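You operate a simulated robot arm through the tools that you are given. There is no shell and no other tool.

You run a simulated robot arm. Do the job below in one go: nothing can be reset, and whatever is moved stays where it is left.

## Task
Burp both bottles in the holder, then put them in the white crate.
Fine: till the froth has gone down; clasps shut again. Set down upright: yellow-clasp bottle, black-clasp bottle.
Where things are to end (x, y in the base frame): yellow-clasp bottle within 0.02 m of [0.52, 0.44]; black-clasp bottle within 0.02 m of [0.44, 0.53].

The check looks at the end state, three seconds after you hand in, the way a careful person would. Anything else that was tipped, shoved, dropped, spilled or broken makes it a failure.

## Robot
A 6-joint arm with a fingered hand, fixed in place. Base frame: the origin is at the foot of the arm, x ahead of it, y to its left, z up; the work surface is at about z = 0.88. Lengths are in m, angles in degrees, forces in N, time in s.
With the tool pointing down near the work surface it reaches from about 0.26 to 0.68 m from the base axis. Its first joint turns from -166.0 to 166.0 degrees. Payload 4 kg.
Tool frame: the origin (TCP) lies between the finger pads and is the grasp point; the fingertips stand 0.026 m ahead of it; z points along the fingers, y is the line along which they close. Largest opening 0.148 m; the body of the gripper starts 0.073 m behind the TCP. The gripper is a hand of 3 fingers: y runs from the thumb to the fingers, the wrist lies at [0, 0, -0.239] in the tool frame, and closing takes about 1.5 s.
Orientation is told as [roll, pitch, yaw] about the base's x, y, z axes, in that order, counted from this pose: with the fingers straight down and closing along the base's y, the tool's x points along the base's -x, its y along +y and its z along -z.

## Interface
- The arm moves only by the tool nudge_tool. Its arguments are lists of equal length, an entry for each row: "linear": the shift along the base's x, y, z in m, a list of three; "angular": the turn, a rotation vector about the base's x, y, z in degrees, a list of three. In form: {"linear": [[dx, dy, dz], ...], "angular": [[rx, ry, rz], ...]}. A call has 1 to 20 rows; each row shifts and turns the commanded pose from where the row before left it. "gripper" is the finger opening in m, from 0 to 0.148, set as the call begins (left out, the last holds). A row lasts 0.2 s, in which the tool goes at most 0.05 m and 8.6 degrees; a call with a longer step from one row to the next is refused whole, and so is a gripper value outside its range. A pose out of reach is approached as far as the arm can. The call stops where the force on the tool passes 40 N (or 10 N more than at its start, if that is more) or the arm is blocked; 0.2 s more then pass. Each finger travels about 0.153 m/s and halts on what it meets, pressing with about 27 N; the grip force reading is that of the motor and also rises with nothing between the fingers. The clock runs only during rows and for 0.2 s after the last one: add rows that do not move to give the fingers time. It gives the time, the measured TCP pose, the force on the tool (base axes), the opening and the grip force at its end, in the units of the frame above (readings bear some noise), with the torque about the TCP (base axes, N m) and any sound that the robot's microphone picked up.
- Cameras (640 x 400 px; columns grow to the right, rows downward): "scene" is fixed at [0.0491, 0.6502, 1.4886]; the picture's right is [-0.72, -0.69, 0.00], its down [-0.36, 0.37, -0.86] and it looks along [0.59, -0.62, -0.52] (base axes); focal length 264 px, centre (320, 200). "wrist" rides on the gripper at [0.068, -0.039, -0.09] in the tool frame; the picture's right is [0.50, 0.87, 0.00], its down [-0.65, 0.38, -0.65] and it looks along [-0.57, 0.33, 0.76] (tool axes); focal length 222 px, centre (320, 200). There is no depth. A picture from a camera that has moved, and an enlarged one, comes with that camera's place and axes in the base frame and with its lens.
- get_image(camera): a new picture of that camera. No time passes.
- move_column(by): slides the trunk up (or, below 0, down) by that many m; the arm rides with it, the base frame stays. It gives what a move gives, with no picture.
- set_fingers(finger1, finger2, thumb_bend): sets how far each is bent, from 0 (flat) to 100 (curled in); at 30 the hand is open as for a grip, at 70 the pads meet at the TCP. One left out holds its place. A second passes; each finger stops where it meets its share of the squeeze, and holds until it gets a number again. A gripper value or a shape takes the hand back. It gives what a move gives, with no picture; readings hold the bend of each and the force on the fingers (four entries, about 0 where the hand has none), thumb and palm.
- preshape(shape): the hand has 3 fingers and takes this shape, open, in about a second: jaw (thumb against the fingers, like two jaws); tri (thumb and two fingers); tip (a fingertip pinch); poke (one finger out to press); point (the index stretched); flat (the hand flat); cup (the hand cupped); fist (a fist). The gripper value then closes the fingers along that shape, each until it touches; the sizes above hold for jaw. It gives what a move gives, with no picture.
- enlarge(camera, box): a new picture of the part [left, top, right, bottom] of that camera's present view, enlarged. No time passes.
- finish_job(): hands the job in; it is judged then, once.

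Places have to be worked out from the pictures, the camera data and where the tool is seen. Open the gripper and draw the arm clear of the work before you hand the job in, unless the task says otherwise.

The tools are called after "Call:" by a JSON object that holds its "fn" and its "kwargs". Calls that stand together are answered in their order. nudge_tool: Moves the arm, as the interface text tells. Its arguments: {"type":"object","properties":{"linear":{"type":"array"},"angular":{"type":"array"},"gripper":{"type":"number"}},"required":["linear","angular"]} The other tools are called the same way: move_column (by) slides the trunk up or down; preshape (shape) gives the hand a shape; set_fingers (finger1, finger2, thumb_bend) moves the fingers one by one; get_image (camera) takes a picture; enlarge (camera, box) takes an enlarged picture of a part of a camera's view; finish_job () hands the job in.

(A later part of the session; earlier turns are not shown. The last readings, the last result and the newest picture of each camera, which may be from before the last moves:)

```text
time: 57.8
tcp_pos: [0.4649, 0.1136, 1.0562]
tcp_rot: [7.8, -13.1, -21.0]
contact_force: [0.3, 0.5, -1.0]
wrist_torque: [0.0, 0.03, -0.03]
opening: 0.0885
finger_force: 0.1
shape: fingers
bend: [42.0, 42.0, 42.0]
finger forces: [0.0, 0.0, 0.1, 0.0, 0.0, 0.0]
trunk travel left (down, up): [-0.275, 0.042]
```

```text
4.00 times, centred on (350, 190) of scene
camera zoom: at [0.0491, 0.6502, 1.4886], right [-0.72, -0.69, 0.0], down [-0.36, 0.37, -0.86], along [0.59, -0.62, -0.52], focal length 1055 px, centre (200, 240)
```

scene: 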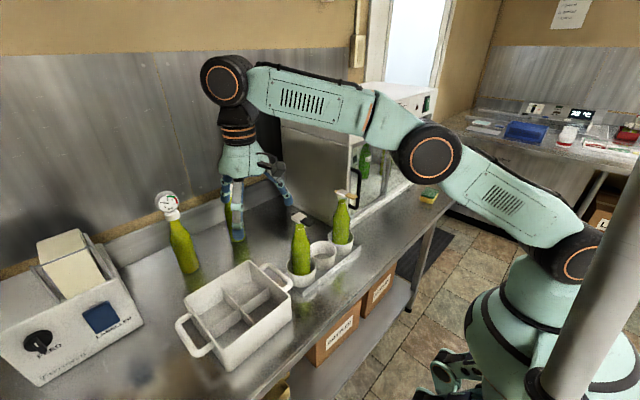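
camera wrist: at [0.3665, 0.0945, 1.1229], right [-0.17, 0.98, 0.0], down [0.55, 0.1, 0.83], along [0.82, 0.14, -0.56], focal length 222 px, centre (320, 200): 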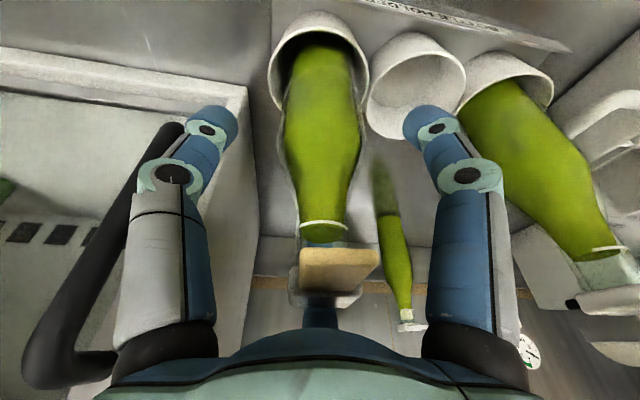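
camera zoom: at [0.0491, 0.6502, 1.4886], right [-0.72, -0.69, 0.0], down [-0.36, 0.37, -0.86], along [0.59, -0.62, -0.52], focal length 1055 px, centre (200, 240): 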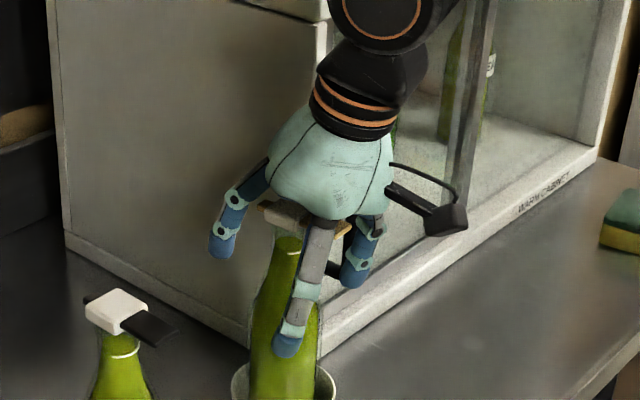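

Centred on the bottle. Close all three digits together.

Call:
{"fn": "set_fingers", "kwargs": {"finger1": 58, "finger2": 58, "thumb_bend": 58}}

Call:
{"fn": "enlarge", "kwargs": {"camera": "scene", "box": [310, 150, 390, 230]}}

Call:
{"fn": "set_fingers", "kwargs": {"finger1": 85, "finger2": 85, "thumb_bend": 85}}

Call:
{"fn": "get_image", "kwargs": {"camera": "wrist"}}

Call:
{"fn": "enlarge", "kwargs": {"camera": "scene", "box": [310, 150, 390, 230]}}

```text
time: 58.8
tcp_pos: [0.4656, 0.1133, 1.057]
tcp_rot: [7.7, -13.0, -20.9]
contact_force: [2.3, 0.1, 4.4]
wrist_torque: [0.02, 0.04, 0.01]
opening: 0.0431
finger_force: 3.0
shape: fingers
bend: [55.0, 56.0, 57.0]
finger forces: [1.2, 3.9, 0.1, 0.0, 0.9, 0.0]
trunk travel left (down, up): [-0.275, 0.042]
```

```text
5.00 times, centred on (350, 190) of scene
camera zoom: at [0.0491, 0.6502, 1.4886], right [-0.72, -0.69, 0.0], down [-0.36, 0.37, -0.86], along [0.59, -0.62, -0.52], focal length 1319 px, centre (170, 250)
```

zoom: 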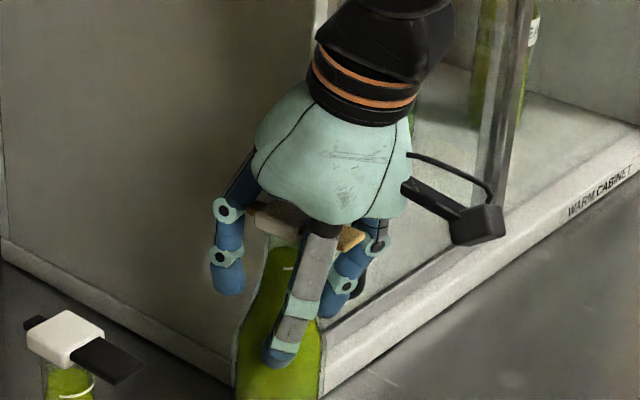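

```text
time: 59.8
tcp_pos: [0.4646, 0.1115, 1.0576]
tcp_rot: [7.7, -13.0, -20.9]
contact_force: [-1.9, -3.6, 2.5]
wrist_torque: [-0.49, 0.49, 0.1]
opening: 0.0396
finger_force: 24.2
shape: fingers
bend: [55.0, 58.0, 61.0]
finger forces: [11.8, 16.7, 0.1, 0.1, 19.1, 0.1]
trunk travel left (down, up): [-0.275, 0.042]
```

```text
taken
camera wrist: at [0.366, 0.0941, 1.123], right [-0.17, 0.98, 0.0], down [0.55, 0.1, 0.83], along [0.82, 0.14, -0.56], focal length 222 px, centre (320, 200)
```

wrist: 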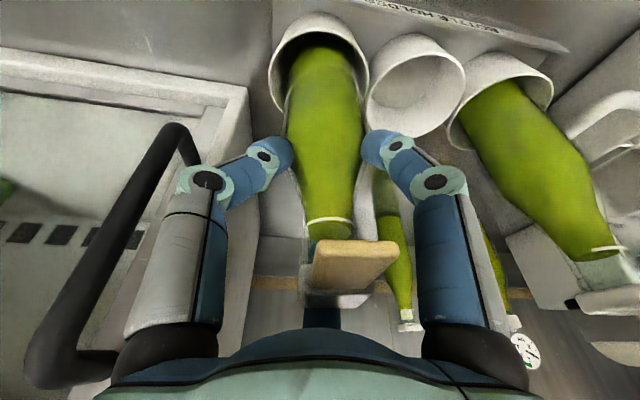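

```text
5.00 times, centred on (350, 190) of scene
camera zoom: at [0.0491, 0.6502, 1.4886], right [-0.72, -0.69, 0.0], down [-0.36, 0.37, -0.86], along [0.59, -0.62, -0.52], focal length 1319 px, centre (170, 250)
```

zoom: 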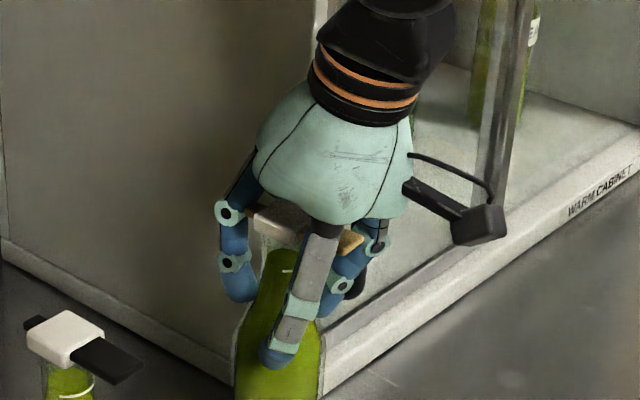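

Gripped with 12–19 N on each digit. Lift 2 cm and check the bottle comes along without slipping.

Call:
{"fn": "nudge_tool", "kwargs": {"linear": [[0, 0, 0.01], [0, 0, 0.01], [0, 0, 0]], "angular": [[0, 0, 0], [0, 0, 0], [0, 0, 0]]}}

Call:
{"fn": "enlarge", "kwargs": {"camera": "scene", "box": [300, 140, 400, 260]}}

Call:
{"fn": "get_image", "kwargs": {"camera": "wrist"}}

```text
time: 60.6
tcp_pos: [0.4639, 0.113, 1.0774]
tcp_rot: [7.7, -13.0, -20.8]
contact_force: [-0.7, -0.5, -5.5]
wrist_torque: [-0.07, 0.2, -0.03]
opening: 0.0392
finger_force: 18.9
shape: fingers
bend: [54.0, 58.0, 58.0]
finger forces: [10.6, 12.3, 0.0, 0.0, 14.4, 0.1]
trunk travel left (down, up): [-0.275, 0.042]
```

```text
3.33 times, centred on (350, 200) of scene
camera zoom: at [0.0491, 0.6502, 1.4886], right [-0.72, -0.69, 0.0], down [-0.36, 0.37, -0.86], along [0.59, -0.62, -0.52], focal length 879 px, centre (220, 200)
```

zoom: 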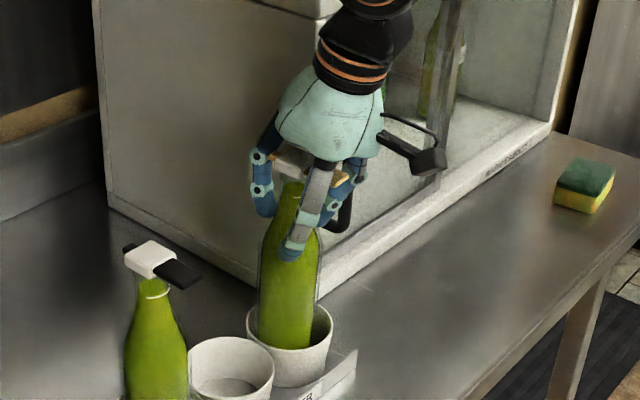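

```text
taken
camera wrist: at [0.3662, 0.0946, 1.143], right [-0.17, 0.98, 0.0], down [0.55, 0.1, 0.83], along [0.82, 0.14, -0.56], focal length 222 px, centre (320, 200)
```

wrist: 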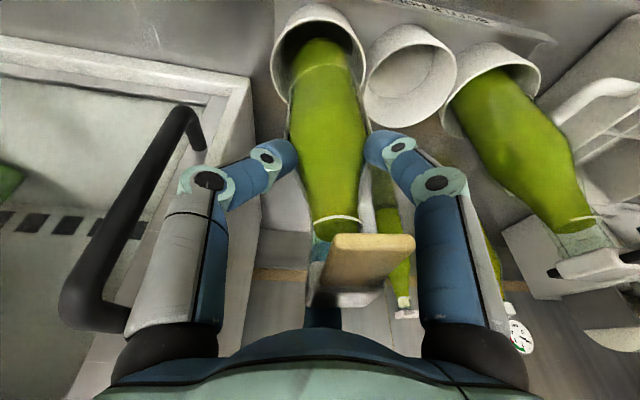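

The bottle lifts cleanly and upright (about 5.5 N). Continue lifting straight out of the cup.

Call:
{"fn": "nudge_tool", "kwargs": {"linear": [[0, 0, 0.015], [0, 0, 0.02], [0, 0, 0.02], [0, 0, 0.02], [0, 0, 0.02], [0, 0, 0.013], [0, 0, 0]], "angular": [[0, 0, 0], [0, 0, 0], [0, 0, 0], [0, 0, 0], [0, 0, 0], [0, 0, 0], [0, 0, 0]]}}

Call:
{"fn": "enlarge", "kwargs": {"camera": "scene", "box": [290, 100, 410, 260]}}

Call:
{"fn": "get_image", "kwargs": {"camera": "wrist"}}

```text
time: 62.2
tcp_pos: [0.4646, 0.1133, 1.1835]
tcp_rot: [7.7, -13.0, -21.0]
contact_force: [0.0, 0.4, -5.0]
wrist_torque: [0.0, 0.06, 0.01]
opening: 0.0385
finger_force: 17.7
shape: fingers
bend: [54.0, 58.0, 59.0]
finger forces: [10.2, 10.7, 0.0, 0.0, 14.1, 0.1]
trunk travel left (down, up): [-0.275, 0.042]
```

```text
2.50 times, centred on (350, 180) of scene
camera zoom: at [0.0491, 0.6502, 1.4886], right [-0.72, -0.69, 0.0], down [-0.36, 0.37, -0.86], along [0.59, -0.62, -0.52], focal length 660 px, centre (245, 250)
```

zoom: 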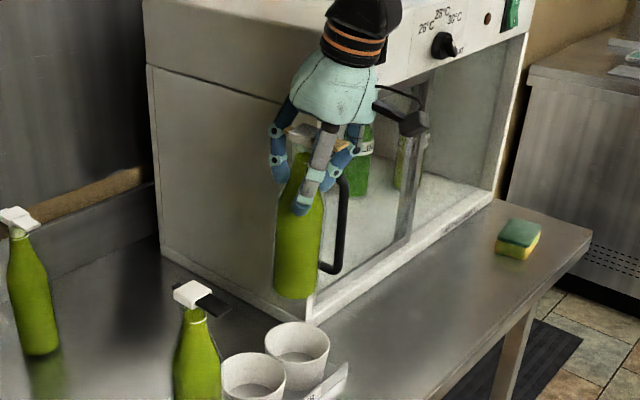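

```text
taken
camera wrist: at [0.3666, 0.0949, 1.2508], right [-0.17, 0.98, 0.0], down [0.55, 0.1, 0.83], along [0.82, 0.14, -0.56], focal length 222 px, centre (320, 200)
```

wrist: 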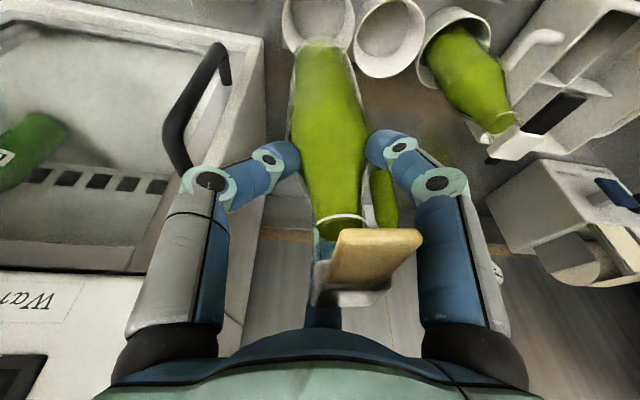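

Held steadily. Move back to x≈0.345 to pass clear of the black bottle, then along +y with the yaw turning +30°.

Call:
{"fn": "nudge_tool", "kwargs": {"linear": [[-0.015, 0, 0], [-0.025, 0, 0], [-0.03, 0, 0], [-0.03, 0, 0], [-0.02, 0, 0], [0, 0.02, 0], [0, 0.03, 0], [0, 0.03, 0], [0, 0.03, 0], [0, 0.03, 0], [0, 0.03, 0], [0, 0.03, 0], [0, 0.03, 0], [0, 0.03, 0], [0, 0.03, 0], [0, 0.025, 0], [0, 0.013, 0], [0, 0, 0]], "angular": [[0, 0, 0], [0, 0, 0], [0, 0, 0], [0, 0, 0], [0, 0, 0], [0, 0, 3], [0, 0, 3], [0, 0, 3], [0, 0, 3], [0, 0, 3], [0, 0, 3], [0, 0, 3], [0, 0, 3], [0, 0, 3], [0, 0, 3], [0, 0, 0], [0, 0, 0], [0, 0, 0]]}}

Call:
{"fn": "get_image", "kwargs": {"camera": "scene"}}

Call:
{"fn": "get_image", "kwargs": {"camera": "wrist"}}

```text
time: 66.0
tcp_pos: [0.3438, 0.4412, 1.1846]
tcp_rot: [7.7, -13.0, 9.1]
contact_force: [-0.7, 0.2, -5.5]
wrist_torque: [-0.01, 0.02, -0.03]
opening: 0.0377
finger_force: 16.6
shape: fingers
bend: [54.0, 58.0, 60.0]
finger forces: [10.6, 8.5, 0.0, 0.0, 14.5, 0.1]
trunk travel left (down, up): [-0.275, 0.042]
```

```text
taken
```

scene: 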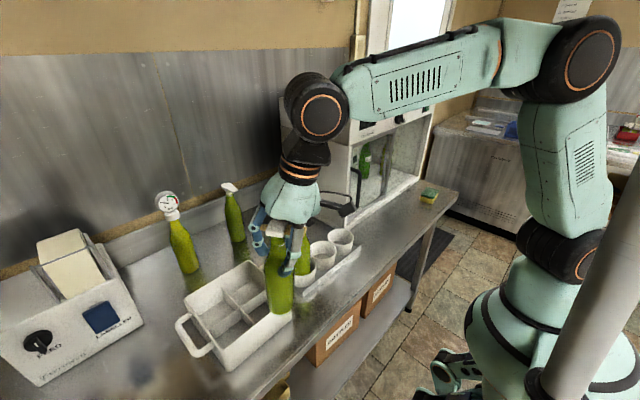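

```text
taken
camera wrist: at [0.2682, 0.3768, 1.2511], right [-0.64, 0.77, 0.0], down [0.43, 0.36, 0.83], along [0.63, 0.53, -0.56], focal length 222 px, centre (320, 200)
```

wrist: 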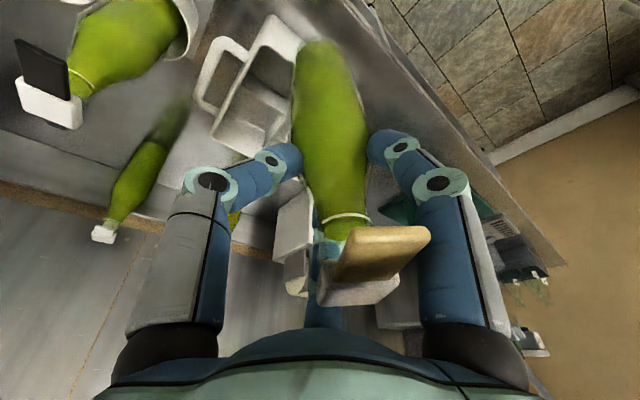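

The bottle arrived beside the crate. Check its tilt with a zoom.

Call:
{"fn": "enlarge", "kwargs": {"camera": "scene", "box": [230, 200, 330, 330]}}

```text
3.08 times, centred on (280, 265) of scene
camera zoom: at [0.0491, 0.6502, 1.4886], right [-0.72, -0.69, 0.0], down [-0.36, 0.37, -0.86], along [0.59, -0.62, -0.52], focal length 812 px, centre (443, 0)
```

zoom: 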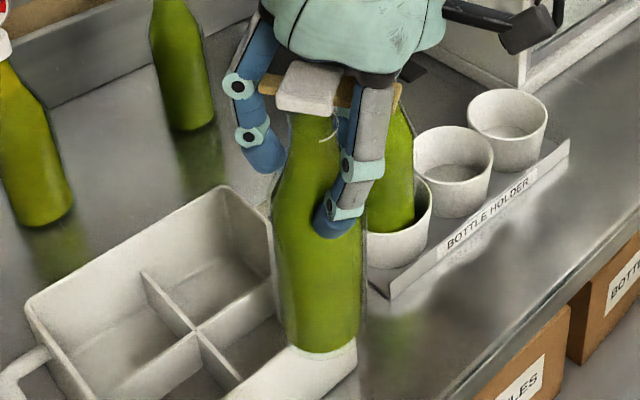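

The bottle's base is off about 1.5–2 cm toward +x relative to its neck, a lean of about 5°. I'll rotate the tool by +5.5° about y to set it upright, and raise the trunk to regain reach.

Call:
{"fn": "move_column", "kwargs": {"by": 0.04}}

Call:
{"fn": "nudge_tool", "kwargs": {"linear": [[0, 0, 0], [0, 0, 0], [0, 0, 0]], "angular": [[0, 2, 0], [0, 2, 0], [0, 1.5, 0]]}}

Call:
{"fn": "enlarge", "kwargs": {"camera": "scene", "box": [230, 180, 330, 310]}}

Call:
{"fn": "get_image", "kwargs": {"camera": "wrist"}}

```text
time: 66.8
tcp_pos: [0.3439, 0.4407, 1.2239]
tcp_rot: [7.6, -12.9, 9.1]
contact_force: [-1.2, 0.4, -5.7]
wrist_torque: [-0.04, 0.03, -0.02]
opening: 0.0378
finger_force: 16.6
shape: fingers
bend: [54.0, 58.0, 60.0]
finger forces: [10.7, 8.3, 0.0, 0.1, 14.3, 0.0]
trunk travel left (down, up): [-0.315, 0.002]
```

```text
time: 67.6
tcp_pos: [0.3448, 0.4407, 1.2245]
tcp_rot: [8.5, -7.4, 8.9]
contact_force: [0.2, -0.2, -5.9]
wrist_torque: [-0.09, -0.04, -0.02]
opening: 0.0374
finger_force: 16.5
shape: fingers
bend: [54.0, 58.0, 60.0]
finger forces: [10.1, 8.4, 0.0, 0.0, 14.4, 0.0]
trunk travel left (down, up): [-0.315, 0.002]
```

```text
3.08 times, centred on (280, 245) of scene
camera zoom: at [0.0491, 0.6502, 1.4886], right [-0.72, -0.69, 0.0], down [-0.36, 0.37, -0.86], along [0.59, -0.62, -0.52], focal length 812 px, centre (443, 62)
```

zoom: 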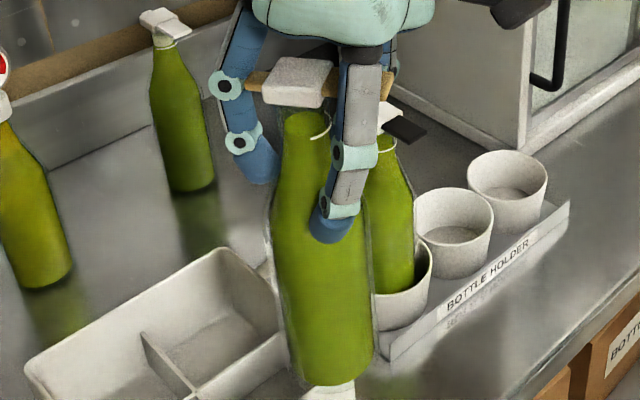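

```text
taken
camera wrist: at [0.2754, 0.3763, 1.2979], right [-0.64, 0.77, 0.06], down [0.51, 0.36, 0.78], along [0.58, 0.53, -0.62], focal length 222 px, centre (320, 200)
```

wrist: 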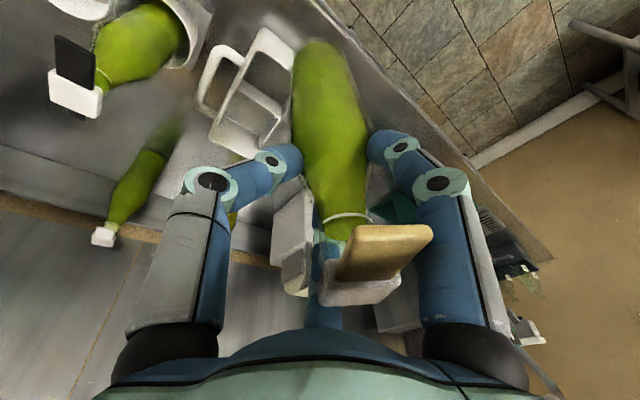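

Now upright in both views; its base sits about (-6, +8) mm from the TCP. Move over the far compartment.

Call:
{"fn": "nudge_tool", "kwargs": {"linear": [[0.015, 0, -0.005], [0.022, -0.001, -0.005], [0.024, -0.001, -0.005], [0.024, -0.001, -0.005], [0.024, -0.001, -0.005], [0.024, -0.001, 0], [0.024, -0.002, 0], [0.022, -0.001, 0], [0, 0, 0]], "angular": [[0, 0, 0], [0, 0, 0], [0, 0, 0], [0, 0, 0], [0, 0, 0], [0, 0, 0], [0, 0, 0], [0, 0, 0], [0, 0, 0]]}}

Call:
{"fn": "enlarge", "kwargs": {"camera": "scene", "box": [170, 180, 330, 380]}}

Call:
{"fn": "get_image", "kwargs": {"camera": "wrist"}}

```text
time: 69.6
tcp_pos: [0.5231, 0.4331, 1.1995]
tcp_rot: [8.5, -7.7, 9.0]
contact_force: [0.2, -0.1, -5.0]
wrist_torque: [-0.09, -0.05, -0.01]
opening: 0.0374
finger_force: 16.2
shape: fingers
bend: [54.0, 58.0, 60.0]
finger forces: [10.7, 8.0, 0.1, 0.1, 13.9, 0.0]
trunk travel left (down, up): [-0.315, 0.002]
```

```text
2.00 times, centred on (250, 280) of scene
camera zoom: at [0.0491, 0.6502, 1.4886], right [-0.72, -0.69, 0.0], down [-0.36, 0.37, -0.86], along [0.59, -0.62, -0.52], focal length 528 px, centre (460, 40)
```

zoom: 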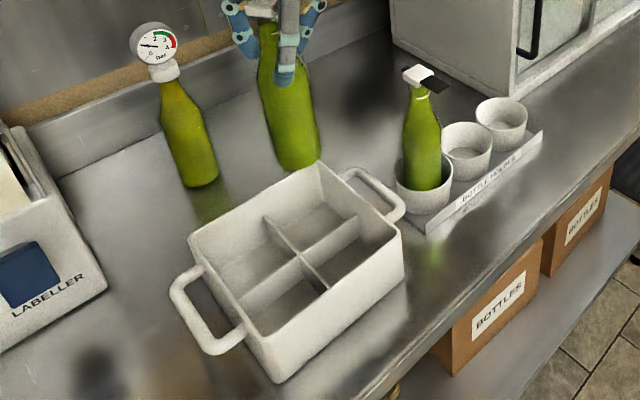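

```text
taken
camera wrist: at [0.454, 0.3685, 1.2726], right [-0.64, 0.77, 0.06], down [0.51, 0.36, 0.78], along [0.58, 0.53, -0.62], focal length 222 px, centre (320, 200)
```

wrist: 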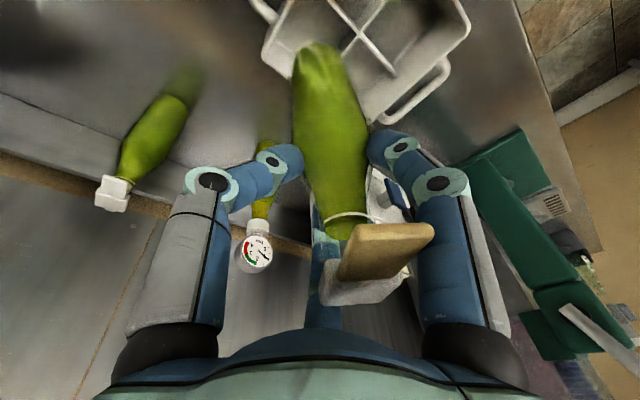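

All views put the bottle base at about (0.518, 0.441), within 3 mm of my aim. Lower to just around rim height and check.

Call:
{"fn": "nudge_tool", "kwargs": {"linear": [[0, 0, -0.015], [0, 0, -0.018], [0, 0, -0.018], [0, 0, -0.015], [0, 0, 0]], "angular": [[0, 0, 0], [0, 0, 0], [0, 0, 0], [0, 0, 0], [0, 0, 0]]}}

Call:
{"fn": "enlarge", "kwargs": {"camera": "scene", "box": [180, 160, 320, 360]}}

Call:
{"fn": "get_image", "kwargs": {"camera": "wrist"}}

```text
time: 70.8
tcp_pos: [0.5231, 0.4335, 1.1323]
tcp_rot: [8.6, -7.5, 8.9]
contact_force: [-0.5, -0.6, -5.9]
wrist_torque: [-0.08, 0.0, 0.03]
opening: 0.037
finger_force: 16.9
shape: fingers
bend: [54.0, 58.0, 60.0]
finger forces: [10.8, 7.9, 0.0, 0.0, 14.0, 0.0]
trunk travel left (down, up): [-0.315, 0.002]
```

```text
2.00 times, centred on (250, 260) of scene
camera zoom: at [0.0491, 0.6502, 1.4886], right [-0.72, -0.69, 0.0], down [-0.36, 0.37, -0.86], along [0.59, -0.62, -0.52], focal length 528 px, centre (460, 80)
```

zoom: 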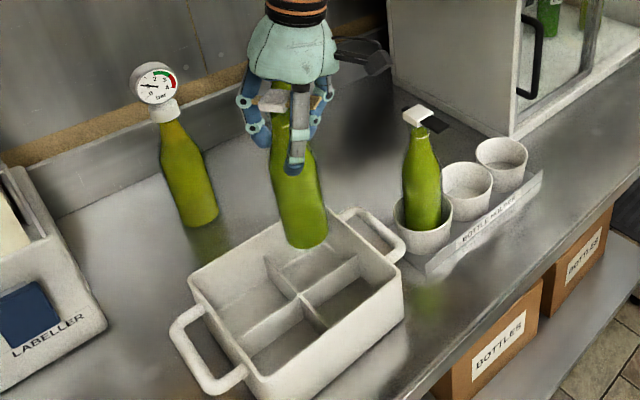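

```text
taken
camera wrist: at [0.4539, 0.3686, 1.2066], right [-0.64, 0.77, 0.06], down [0.51, 0.36, 0.78], along [0.58, 0.53, -0.62], focal length 222 px, centre (320, 200)
```

wrist: 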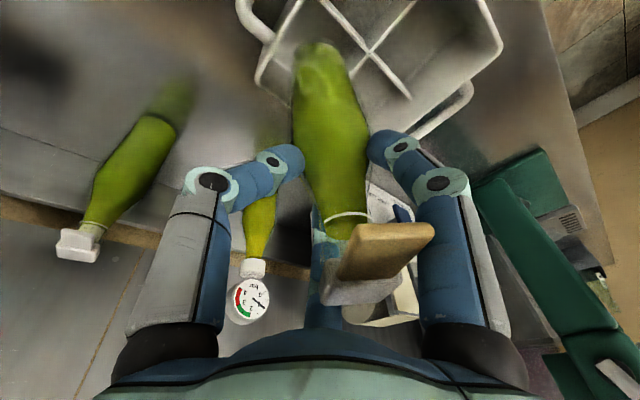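

The bottle is over the correct (far, -y) compartment. Continue lowering, then feel for the floor.

Call:
{"fn": "nudge_tool", "kwargs": {"linear": [[0, 0, -0.012], [0, 0, -0.012], [0, 0, -0.012], [0, 0, -0.012]], "angular": [[0, 0, 0], [0, 0, 0], [0, 0, 0], [0, 0, 0]]}}

Call:
{"fn": "enlarge", "kwargs": {"camera": "scene", "box": [190, 180, 310, 340]}}

Call:
{"fn": "nudge_tool", "kwargs": {"linear": [[0, 0, -0.005], [0, 0, -0.005]], "angular": [[0, 0, 0], [0, 0, 0]]}}

```text
time: 71.8
tcp_pos: [0.5251, 0.4324, 1.0849]
tcp_rot: [8.5, -7.6, 9.0]
contact_force: [-0.3, 0.8, -5.3]
wrist_torque: [-0.03, -0.06, -0.02]
opening: 0.0371
finger_force: 16.4
shape: fingers
bend: [54.0, 58.0, 60.0]
finger forces: [10.8, 8.1, 0.1, 0.0, 13.8, 0.2]
trunk travel left (down, up): [-0.315, 0.002]
```

```text
2.50 times, centred on (250, 260) of scene
camera zoom: at [0.0491, 0.6502, 1.4886], right [-0.72, -0.69, 0.0], down [-0.36, 0.37, -0.86], along [0.59, -0.62, -0.52], focal length 660 px, centre (495, 50)
```

zoom: 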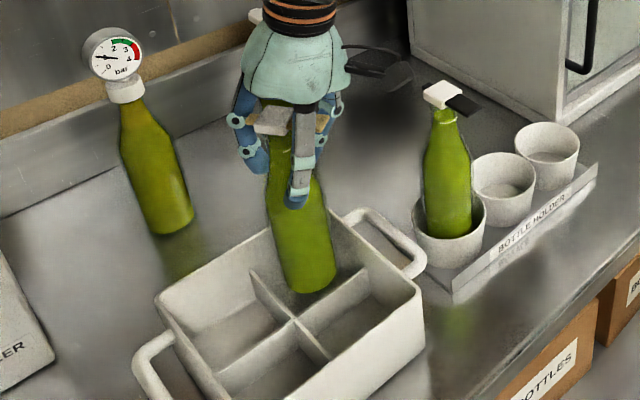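

```text
time: 72.4
tcp_pos: [0.5238, 0.4335, 1.0754]
tcp_rot: [8.5, -7.7, 9.0]
contact_force: [-0.4, 0.7, -5.2]
wrist_torque: [-0.02, -0.03, -0.02]
opening: 0.037
finger_force: 16.1
shape: fingers
bend: [54.0, 58.0, 60.0]
finger forces: [10.9, 8.1, 0.0, 0.0, 13.8, 0.0]
trunk travel left (down, up): [-0.315, 0.002]
```

Inside the compartment with no wall contact so far. Step down until the weight transfers.

Call:
{"fn": "nudge_tool", "kwargs": {"linear": [[0, 0, -0.004], [0, 0, -0.004]], "angular": [[0, 0, 0], [0, 0, 0]]}}

Call:
{"fn": "nudge_tool", "kwargs": {"linear": [[0, 0, -0.003]], "angular": [[0, 0, 0]]}}

Call:
{"fn": "nudge_tool", "kwargs": {"linear": [[0, 0, -0.003]], "angular": [[0, 0, 0]]}}

```text
time: 73.0
tcp_pos: [0.5235, 0.4335, 1.0668]
tcp_rot: [8.6, -7.4, 8.9]
contact_force: [0.1, 0.2, -5.8]
wrist_torque: [-0.05, -0.02, -0.01]
opening: 0.0369
finger_force: 16.0
shape: fingers
bend: [54.0, 58.0, 60.0]
finger forces: [10.9, 7.9, 0.0, 0.0, 13.8, 0.0]
trunk travel left (down, up): [-0.315, 0.002]
```

```text
time: 73.4
tcp_pos: [0.5234, 0.4333, 1.0659]
tcp_rot: [8.5, -7.5, 9.1]
contact_force: [0.6, -0.1, -5.5]
wrist_torque: [-0.04, -0.06, 0.02]
opening: 0.0371
finger_force: 16.2
shape: fingers
bend: [54.0, 58.0, 60.0]
finger forces: [10.9, 7.8, 0.1, 0.0, 13.8, 0.1]
trunk travel left (down, up): [-0.315, 0.002]
```

```text
time: 73.8
tcp_pos: [0.5228, 0.4335, 1.0623]
tcp_rot: [8.5, -7.6, 9.0]
contact_force: [-0.5, 1.0, -6.0]
wrist_torque: [-0.09, -0.02, 0.01]
opening: 0.0372
finger_force: 16.6
shape: fingers
bend: [54.0, 58.0, 60.0]
finger forces: [11.0, 7.9, 0.0, 0.0, 13.8, 0.0]
trunk travel left (down, up): [-0.315, 0.002]
```

Still airborne; continue.

Call:
{"fn": "nudge_tool", "kwargs": {"linear": [[0, 0, -0.003]], "angular": [[0, 0, 0]]}}

Call:
{"fn": "nudge_tool", "kwargs": {"linear": [[0, 0, -0.003]], "angular": [[0, 0, 0]]}}

Call:
{"fn": "nudge_tool", "kwargs": {"linear": [[0, 0, -0.002]], "angular": [[0, 0, 0]]}}

Call:
{"fn": "enlarge", "kwargs": {"camera": "scene", "box": [190, 180, 310, 340]}}

```text
time: 74.2
tcp_pos: [0.524, 0.4333, 1.0579]
tcp_rot: [8.5, -7.5, 9.1]
contact_force: [0.0, 0.1, -5.5]
wrist_torque: [-0.04, 0.0, 0.01]
opening: 0.0371
finger_force: 16.3
shape: fingers
bend: [54.0, 58.0, 60.0]
finger forces: [10.9, 7.9, 0.0, 0.0, 13.8, 0.0]
trunk travel left (down, up): [-0.315, 0.002]
```

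```text
time: 74.6
tcp_pos: [0.524, 0.4333, 1.0566]
tcp_rot: [8.5, -7.5, 9.0]
contact_force: [0.6, 0.4, -6.1]
wrist_torque: [-0.04, -0.04, -0.03]
opening: 0.0369
finger_force: 16.0
shape: fingers
bend: [54.0, 58.0, 60.0]
finger forces: [11.0, 7.9, 0.0, 0.1, 13.7, 0.1]
trunk travel left (down, up): [-0.315, 0.002]
```

```text
time: 75.0
tcp_pos: [0.5235, 0.4326, 1.055]
tcp_rot: [8.6, -7.5, 8.9]
contact_force: [1.0, -0.3, -0.5]
wrist_torque: [0.0, -0.02, 0.01]
opening: 0.0371
finger_force: 18.0
shape: fingers
bend: [54.0, 58.0, 60.0]
finger forces: [11.9, 8.8, 0.0, 0.0, 15.2, 0.1]
trunk travel left (down, up): [-0.315, 0.002]
```

```text
2.50 times, centred on (250, 260) of scene
camera zoom: at [0.0491, 0.6502, 1.4886], right [-0.72, -0.69, 0.0], down [-0.36, 0.37, -0.86], along [0.59, -0.62, -0.52], focal length 660 px, centre (495, 50)
```

zoom: 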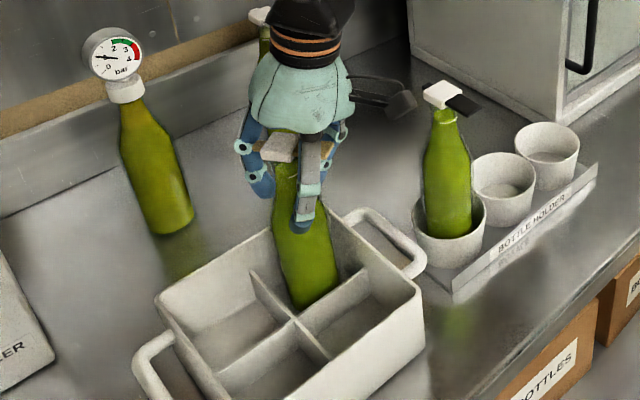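

Weight has transferred to the crate floor (force -0.5 N). Release by opening all digits evenly.

Call:
{"fn": "set_fingers", "kwargs": {"finger1": 42, "finger2": 42, "thumb_bend": 42}}

Call:
{"fn": "enlarge", "kwargs": {"camera": "scene", "box": [190, 180, 310, 340]}}

Call:
{"fn": "get_image", "kwargs": {"camera": "wrist"}}

```text
time: 76.0
tcp_pos: [0.5235, 0.4333, 1.054]
tcp_rot: [8.4, -7.7, 9.0]
contact_force: [-0.4, -1.3, 0.2]
wrist_torque: [-0.02, 0.01, 0.01]
opening: 0.0883
finger_force: 0.0
shape: fingers
bend: [42.0, 42.0, 42.0]
finger forces: [0.0, 0.1, 0.0, 0.0, 0.0, 0.1]
trunk travel left (down, up): [-0.315, 0.002]
```

```text
2.50 times, centred on (250, 260) of scene
camera zoom: at [0.0491, 0.6502, 1.4886], right [-0.72, -0.69, 0.0], down [-0.36, 0.37, -0.86], along [0.59, -0.62, -0.52], focal length 660 px, centre (495, 50)
```

zoom: 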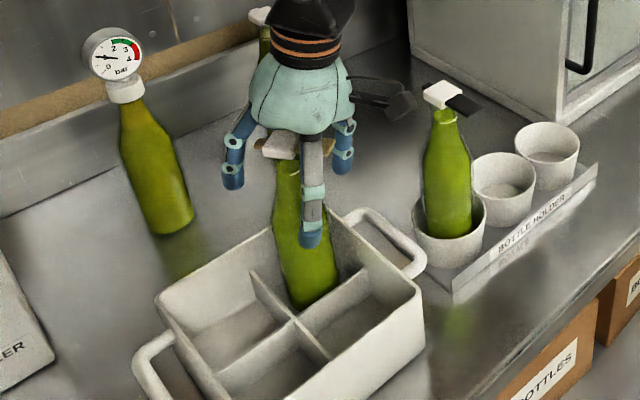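

```text
taken
camera wrist: at [0.4536, 0.3682, 1.1271], right [-0.64, 0.77, 0.06], down [0.51, 0.36, 0.78], along [0.58, 0.53, -0.62], focal length 222 px, centre (320, 200)
```

wrist: 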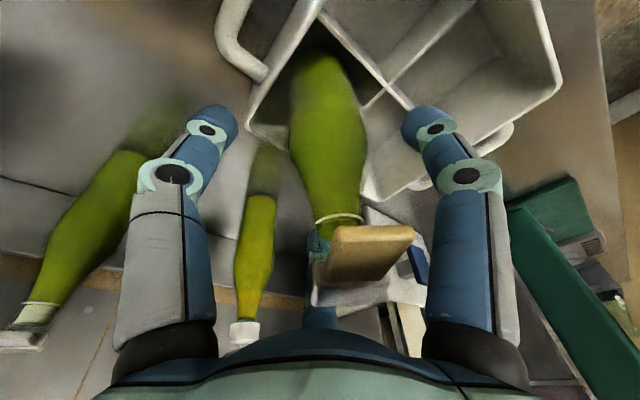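

The bottle stands in its compartment. Open a bit wider and rise straight up, watching force.

Call:
{"fn": "set_fingers", "kwargs": {"finger1": 32, "finger2": 32, "thumb_bend": 32}}

Call:
{"fn": "nudge_tool", "kwargs": {"linear": [[0, 0, 0.012], [0, 0, 0.012]], "angular": [[0, 0, 0], [0, 0, 0]]}}

Call:
{"fn": "enlarge", "kwargs": {"camera": "scene", "box": [190, 160, 310, 320]}}

Call:
{"fn": "nudge_tool", "kwargs": {"linear": [[0, 0, 0.03], [0, 0, 0.03], [0, 0, 0.03]], "angular": [[0, 0, 0], [0, 0, 0], [0, 0, 0]]}}

Call:
{"fn": "get_image", "kwargs": {"camera": "wrist"}}

Call:
{"fn": "enlarge", "kwargs": {"camera": "scene", "box": [190, 160, 310, 320]}}

```text
time: 77.0
tcp_pos: [0.5228, 0.4325, 1.0541]
tcp_rot: [8.6, -7.5, 9.0]
contact_force: [-0.1, -0.3, 0.2]
wrist_torque: [0.02, -0.01, -0.02]
opening: 0.1204
finger_force: 0.0
shape: fingers
bend: [32.0, 32.0, 32.0]
finger forces: [0.0, 0.0, 0.1, 0.0, 0.0, 0.1]
trunk travel left (down, up): [-0.315, 0.002]
```

```text
time: 77.6
tcp_pos: [0.5236, 0.4325, 1.0777]
tcp_rot: [8.6, -7.6, 9.0]
contact_force: [0.0, -0.5, 0.8]
wrist_torque: [0.0, 0.02, 0.01]
opening: 0.1201
finger_force: 0.1
shape: fingers
bend: [32.0, 32.0, 32.0]
finger forces: [0.0, 0.0, 0.0, 0.1, 0.1, 0.0]
trunk travel left (down, up): [-0.315, 0.002]
```

```text
2.50 times, centred on (250, 240) of scene
camera zoom: at [0.0491, 0.6502, 1.4886], right [-0.72, -0.69, 0.0], down [-0.36, 0.37, -0.86], along [0.59, -0.62, -0.52], focal length 660 px, centre (495, 100)
```

zoom: 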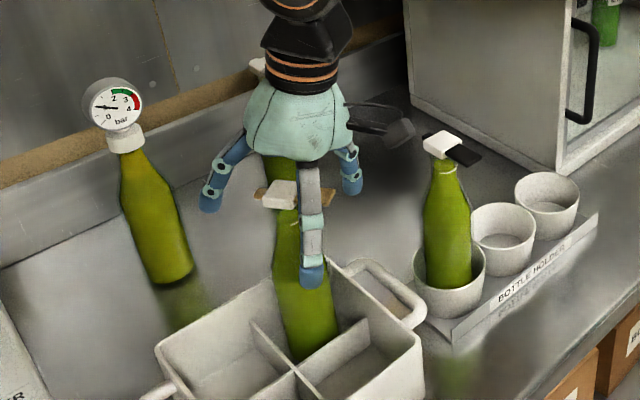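

```text
time: 78.4
tcp_pos: [0.523, 0.4308, 1.1679]
tcp_rot: [8.4, -7.5, 8.9]
contact_force: [-0.3, 0.7, 0.1]
wrist_torque: [-0.02, -0.02, 0.01]
opening: 0.1201
finger_force: 0.1
shape: fingers
bend: [32.0, 32.0, 32.0]
finger forces: [0.0, 0.0, 0.1, 0.1, 0.1, 0.0]
trunk travel left (down, up): [-0.315, 0.002]
```

```text
taken
camera wrist: at [0.4535, 0.3666, 1.2417], right [-0.64, 0.77, 0.06], down [0.51, 0.36, 0.78], along [0.58, 0.53, -0.62], focal length 222 px, centre (320, 200)
```

wrist: 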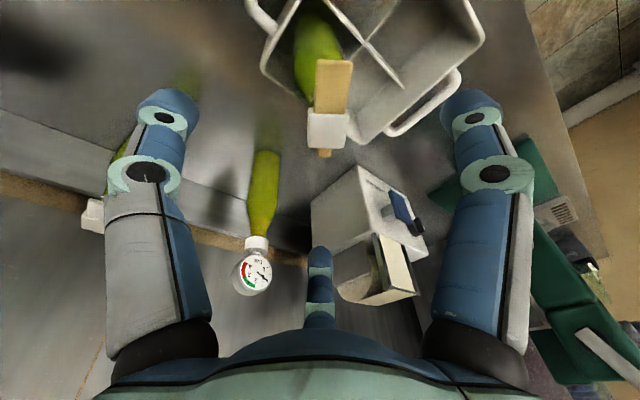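

```text
2.50 times, centred on (250, 240) of scene
camera zoom: at [0.0491, 0.6502, 1.4886], right [-0.72, -0.69, 0.0], down [-0.36, 0.37, -0.86], along [0.59, -0.62, -0.52], focal length 660 px, centre (495, 100)
```

zoom: 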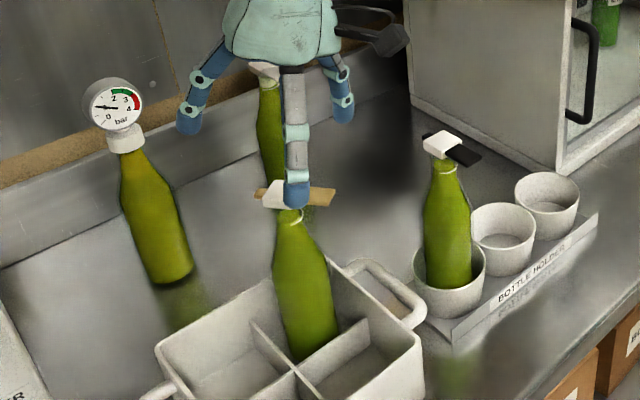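

Yellow bottle stands upright with its cap at about (0.517, 0.438), within tolerance. Now move to above the black bottle with the lean reset to 15° toward az 0 and yaw -30, so its lever falls in the finger gap.

Call:
{"fn": "nudge_tool", "kwargs": {"linear": [[0, 0, 0.035], [-0.03, -0.02, 0.01], [-0.03, -0.02, 0], [-0.03, -0.02, 0], [0, -0.028, 0], [0, -0.028, 0], [0, -0.028, 0], [0.033, 0, 0], [0, 0, 0]], "angular": [[0, -5.5, 0], [0, 0, -8], [0, 0, -8], [0, 0, -8], [0, 0, -8], [0, 0, -8], [0, 0, 0], [0, 0, 0], [0, 0, 0]]}}

Call:
{"fn": "set_fingers", "kwargs": {"finger1": 42, "finger2": 42, "thumb_bend": 42}}

Call:
{"fn": "get_image", "kwargs": {"camera": "wrist"}}

Call:
{"fn": "get_image", "kwargs": {"camera": "scene"}}

```text
time: 80.4
tcp_pos: [0.4649, 0.287, 1.2119]
tcp_rot: [7.8, -13.0, -30.8]
contact_force: [-0.4, 1.1, -1.0]
wrist_torque: [-0.02, 0.01, 0.02]
opening: 0.1203
finger_force: 0.0
shape: fingers
bend: [32.0, 32.0, 32.0]
finger forces: [0.0, 0.1, 0.0, 0.0, 0.1, 0.0]
trunk travel left (down, up): [-0.315, 0.002]
```

```text
time: 81.4
tcp_pos: [0.4663, 0.2893, 1.2128]
tcp_rot: [7.7, -13.0, -30.8]
contact_force: [-0.4, 0.3, 0.1]
wrist_torque: [0.03, 0.02, -0.04]
opening: 0.0889
finger_force: 0.1
shape: fingers
bend: [42.0, 42.0, 42.0]
finger forces: [0.0, 0.0, 0.1, 0.0, 0.0, 0.1]
trunk travel left (down, up): [-0.315, 0.002]
```

```text
taken
camera wrist: at [0.3667, 0.2875, 1.2788], right [0.0, 1.0, 0.0], down [0.56, 0.0, 0.83], along [0.83, 0.0, -0.56], focal length 222 px, centre (320, 200)
```

wrist: 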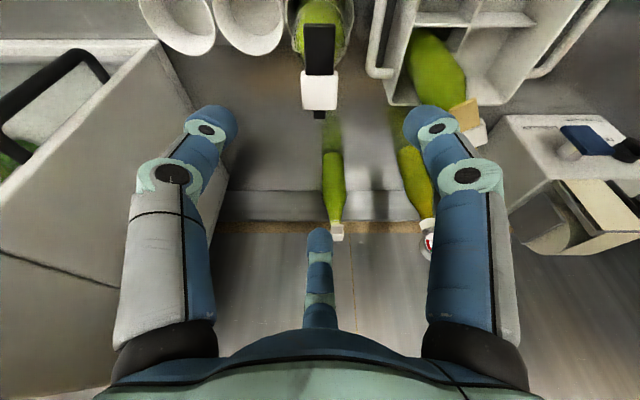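

```text
taken
```

scene: 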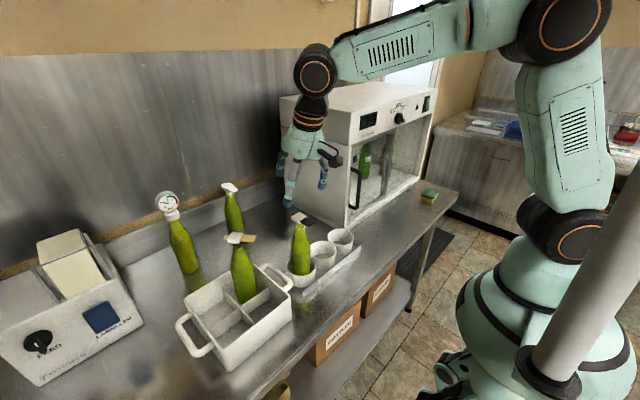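

Cap is at (0.467, 0.2875), directly under the TCP with the lever in the gap. Descend as for the yellow one.

Call:
{"fn": "nudge_tool", "kwargs": {"linear": [[0.001, -0.001, -0.04], [0, 0, -0.04], [0, 0, -0.02], [0, 0, -0.02]], "angular": [[0, 0, 0], [0, 0, 0], [0, 0, 0], [0, 0, 0]]}}

Call:
{"fn": "get_image", "kwargs": {"camera": "wrist"}}

Call:
{"fn": "nudge_tool", "kwargs": {"linear": [[0, 0, -0.02], [0, 0, -0.016]], "angular": [[0, 0, 0], [0, 0, 0]]}}

Call:
{"fn": "get_image", "kwargs": {"camera": "wrist"}}

Call:
{"fn": "enlarge", "kwargs": {"camera": "scene", "box": [250, 160, 350, 290]}}

```text
time: 82.4
tcp_pos: [0.468, 0.2871, 1.0943]
tcp_rot: [7.7, -12.9, -30.9]
contact_force: [-0.4, -0.2, -0.3]
wrist_torque: [0.02, 0.02, -0.02]
opening: 0.0892
finger_force: 0.2
shape: fingers
bend: [42.0, 42.0, 42.0]
finger forces: [0.1, 0.0, 0.0, 0.1, 0.1, 0.0]
trunk travel left (down, up): [-0.315, 0.002]
```

```text
taken
camera wrist: at [0.3683, 0.2864, 1.1592], right [0.0, 1.0, 0.0], down [0.56, 0.0, 0.83], along [0.83, 0.0, -0.56], focal length 222 px, centre (320, 200)
```

wrist: 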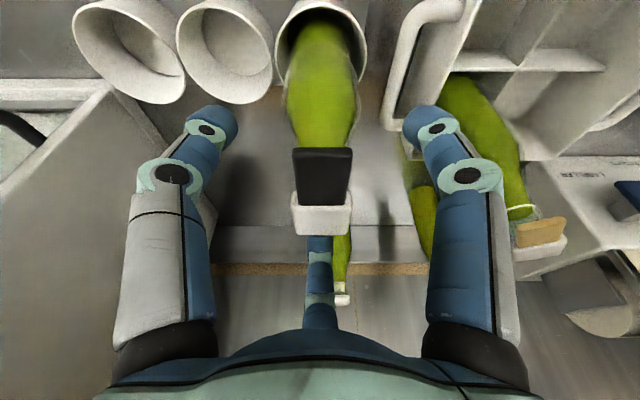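

```text
time: 83.0
tcp_pos: [0.4681, 0.2871, 1.0565]
tcp_rot: [7.8, -13.0, -30.9]
contact_force: [-0.6, 1.1, -0.3]
wrist_torque: [0.0, 0.0, 0.03]
opening: 0.0889
finger_force: 0.1
shape: fingers
bend: [42.0, 42.0, 42.0]
finger forces: [0.0, 0.1, 0.0, 0.0, 0.0, 0.1]
trunk travel left (down, up): [-0.315, 0.002]
```

```text
taken
camera wrist: at [0.3684, 0.2864, 1.1229], right [0.0, 1.0, 0.0], down [0.56, 0.0, 0.83], along [0.83, 0.0, -0.56], focal length 222 px, centre (320, 200)
```

wrist: 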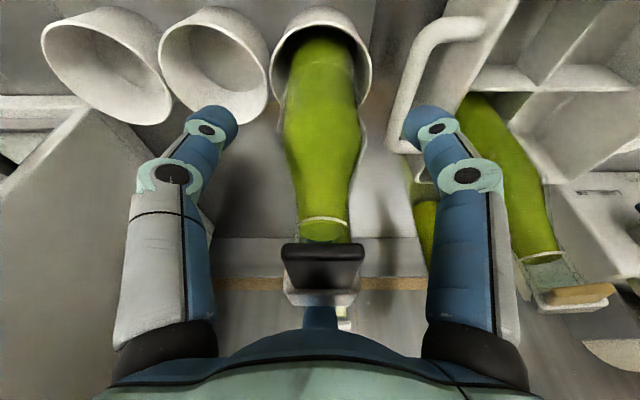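

```text
3.08 times, centred on (300, 225) of scene
camera zoom: at [0.0491, 0.6502, 1.4886], right [-0.72, -0.69, 0.0], down [-0.36, 0.37, -0.86], along [0.59, -0.62, -0.52], focal length 812 px, centre (382, 123)
```

zoom: 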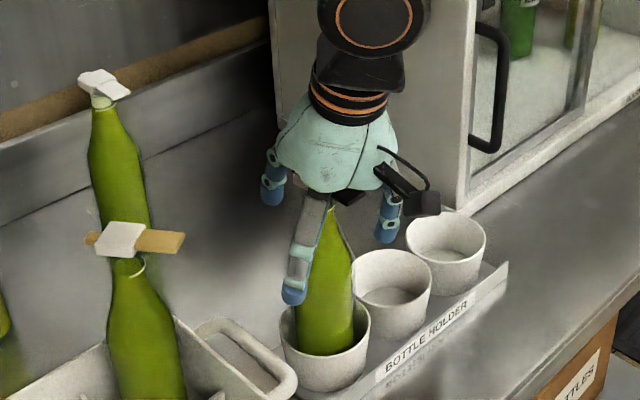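

Centred on the black bottle. Close all digits together.

Call:
{"fn": "set_fingers", "kwargs": {"finger1": 58, "finger2": 58, "thumb_bend": 58}}

Call:
{"fn": "set_fingers", "kwargs": {"finger1": 85, "finger2": 85, "thumb_bend": 85}}

Call:
{"fn": "nudge_tool", "kwargs": {"linear": [[0, 0, 0.01], [0, 0, 0.01], [0, 0, 0]], "angular": [[0, 0, 0], [0, 0, 0], [0, 0, 0]]}}

Call:
{"fn": "get_image", "kwargs": {"camera": "wrist"}}

Call:
{"fn": "enlarge", "kwargs": {"camera": "scene", "box": [250, 160, 350, 290]}}

```text
time: 84.0
tcp_pos: [0.4683, 0.288, 1.0565]
tcp_rot: [7.7, -13.0, -30.8]
contact_force: [1.0, 0.7, 0.2]
wrist_torque: [0.03, 0.07, -0.02]
opening: 0.0446
finger_force: 2.8
shape: fingers
bend: [55.0, 56.0, 56.0]
finger forces: [1.4, 2.1, 0.0, 0.1, 1.3, 0.1]
trunk travel left (down, up): [-0.315, 0.002]
```

```text
time: 85.0
tcp_pos: [0.4674, 0.2867, 1.0569]
tcp_rot: [7.7, -13.0, -30.9]
contact_force: [-2.7, -2.2, -0.1]
wrist_torque: [-0.32, 0.5, 0.06]
opening: 0.0411
finger_force: 23.0
shape: fingers
bend: [55.0, 60.0, 62.0]
finger forces: [11.7, 16.4, 0.0, 0.1, 18.0, 0.0]
trunk travel left (down, up): [-0.315, 0.002]
```

```text
time: 85.8
tcp_pos: [0.4676, 0.2874, 1.0776]
tcp_rot: [7.5, -13.0, -30.9]
contact_force: [-2.2, -0.6, -5.8]
wrist_torque: [-0.15, 0.26, -0.01]
opening: 0.0404
finger_force: 19.0
shape: fingers
bend: [54.0, 60.0, 59.0]
finger forces: [10.9, 11.3, 0.0, 0.0, 15.2, 0.1]
trunk travel left (down, up): [-0.315, 0.002]
```

```text
taken
camera wrist: at [0.3682, 0.2865, 1.1429], right [0.0, 1.0, 0.0], down [0.56, 0.0, 0.83], along [0.83, 0.0, -0.56], focal length 222 px, centre (320, 200)
```

wrist: 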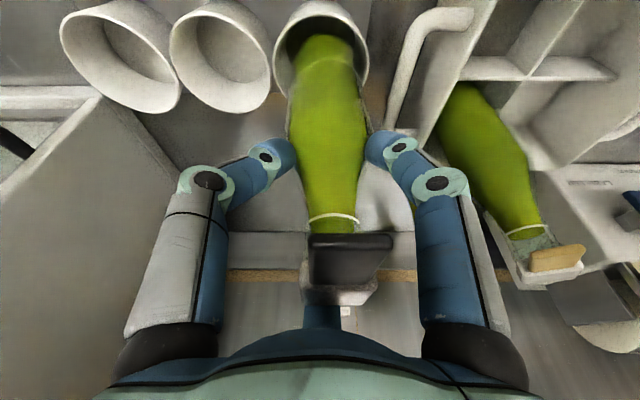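

```text
3.08 times, centred on (300, 225) of scene
camera zoom: at [0.0491, 0.6502, 1.4886], right [-0.72, -0.69, 0.0], down [-0.36, 0.37, -0.86], along [0.59, -0.62, -0.52], focal length 812 px, centre (382, 123)
```

zoom: 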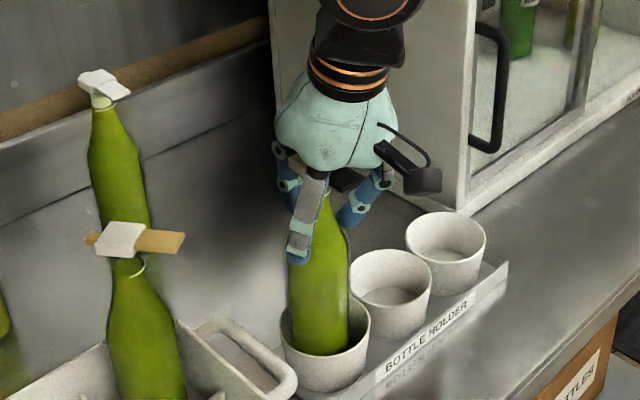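

Lifting well. Raise clear of the cup.

Call:
{"fn": "nudge_tool", "kwargs": {"linear": [[0, 0, 0.015], [0, 0, 0.02], [0, 0, 0.02], [0, 0, 0.02], [0, 0, 0.02], [0, 0, 0.02], [0, 0, 0]], "angular": [[0, 0, 0], [0, 0, 0], [0, 0, 0], [0, 0, 0], [0, 0, 0], [0, 0, 0], [0, 0, 0]]}}

Call:
{"fn": "nudge_tool", "kwargs": {"linear": [[-0.015, 0, 0], [-0.025, 0, 0], [-0.03, 0, 0], [-0.025, 0, 0], [-0.015, 0, 0], [0, 0.02, 0], [0, 0.03, 0], [0, 0.03, 0], [0, 0.03, 0], [0, 0.03, 0], [0, 0.03, 0], [0, 0.03, 0], [0, 0.02, 0], [0, 0.018, 0], [0, 0, 0]], "angular": [[0, 0, 0], [0, 0, 0], [0, 0, 0], [0, 0, 0], [0, 0, 0], [0, 0, 4], [0, 0, 4], [0, 0, 4], [0, 0, 4], [0, 0, 4], [0, 0, 4], [0, 0, 4], [0, 0, 2], [0, 0, 0], [0, 0, 0]]}}

Call:
{"fn": "get_image", "kwargs": {"camera": "scene"}}

Call:
{"fn": "get_image", "kwargs": {"camera": "wrist"}}

Call:
{"fn": "enlarge", "kwargs": {"camera": "scene", "box": [170, 180, 310, 360]}}

```text
time: 87.4
tcp_pos: [0.4676, 0.2882, 1.1917]
tcp_rot: [7.6, -12.9, -30.9]
contact_force: [0.6, -0.5, -5.4]
wrist_torque: [-0.05, -0.01, -0.03]
opening: 0.04
finger_force: 17.7
shape: fingers
bend: [53.0, 60.0, 59.0]
finger forces: [10.8, 9.6, 0.0, 0.1, 14.7, 0.0]
trunk travel left (down, up): [-0.315, 0.002]
```

```text
time: 90.6
tcp_pos: [0.3573, 0.5253, 1.1914]
tcp_rot: [7.7, -13.0, -0.9]
contact_force: [-0.2, 0.0, -5.9]
wrist_torque: [-0.02, 0.01, 0.0]
opening: 0.0393
finger_force: 17.5
shape: fingers
bend: [53.0, 60.0, 60.0]
finger forces: [10.7, 8.8, 0.0, 0.0, 14.9, 0.1]
trunk travel left (down, up): [-0.315, 0.002]
```

```text
taken
```

scene: 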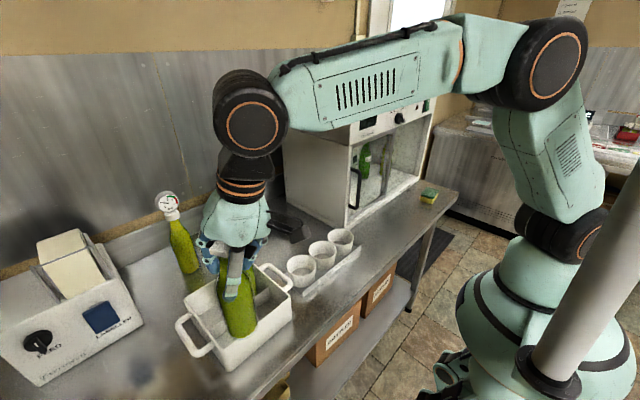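

```text
taken
camera wrist: at [0.2708, 0.475, 1.2579], right [-0.5, 0.87, 0.0], down [0.49, 0.28, 0.83], along [0.72, 0.41, -0.56], focal length 222 px, centre (320, 200)
```

wrist: 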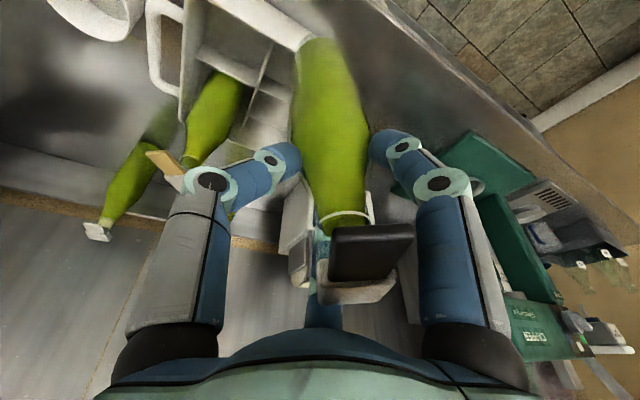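

```text
2.22 times, centred on (240, 270) of scene
camera zoom: at [0.0491, 0.6502, 1.4886], right [-0.72, -0.69, 0.0], down [-0.36, 0.37, -0.86], along [0.59, -0.62, -0.52], focal length 586 px, centre (498, 44)
```

zoom: 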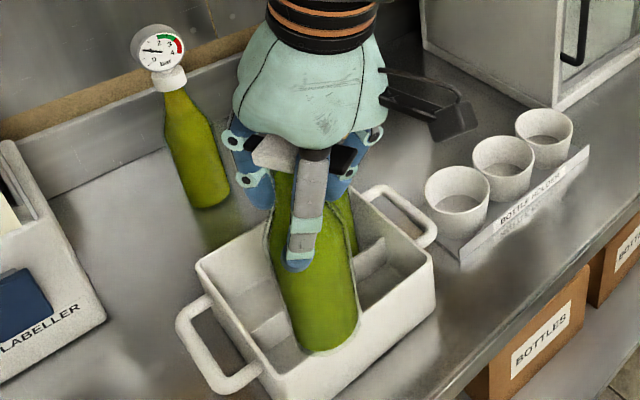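

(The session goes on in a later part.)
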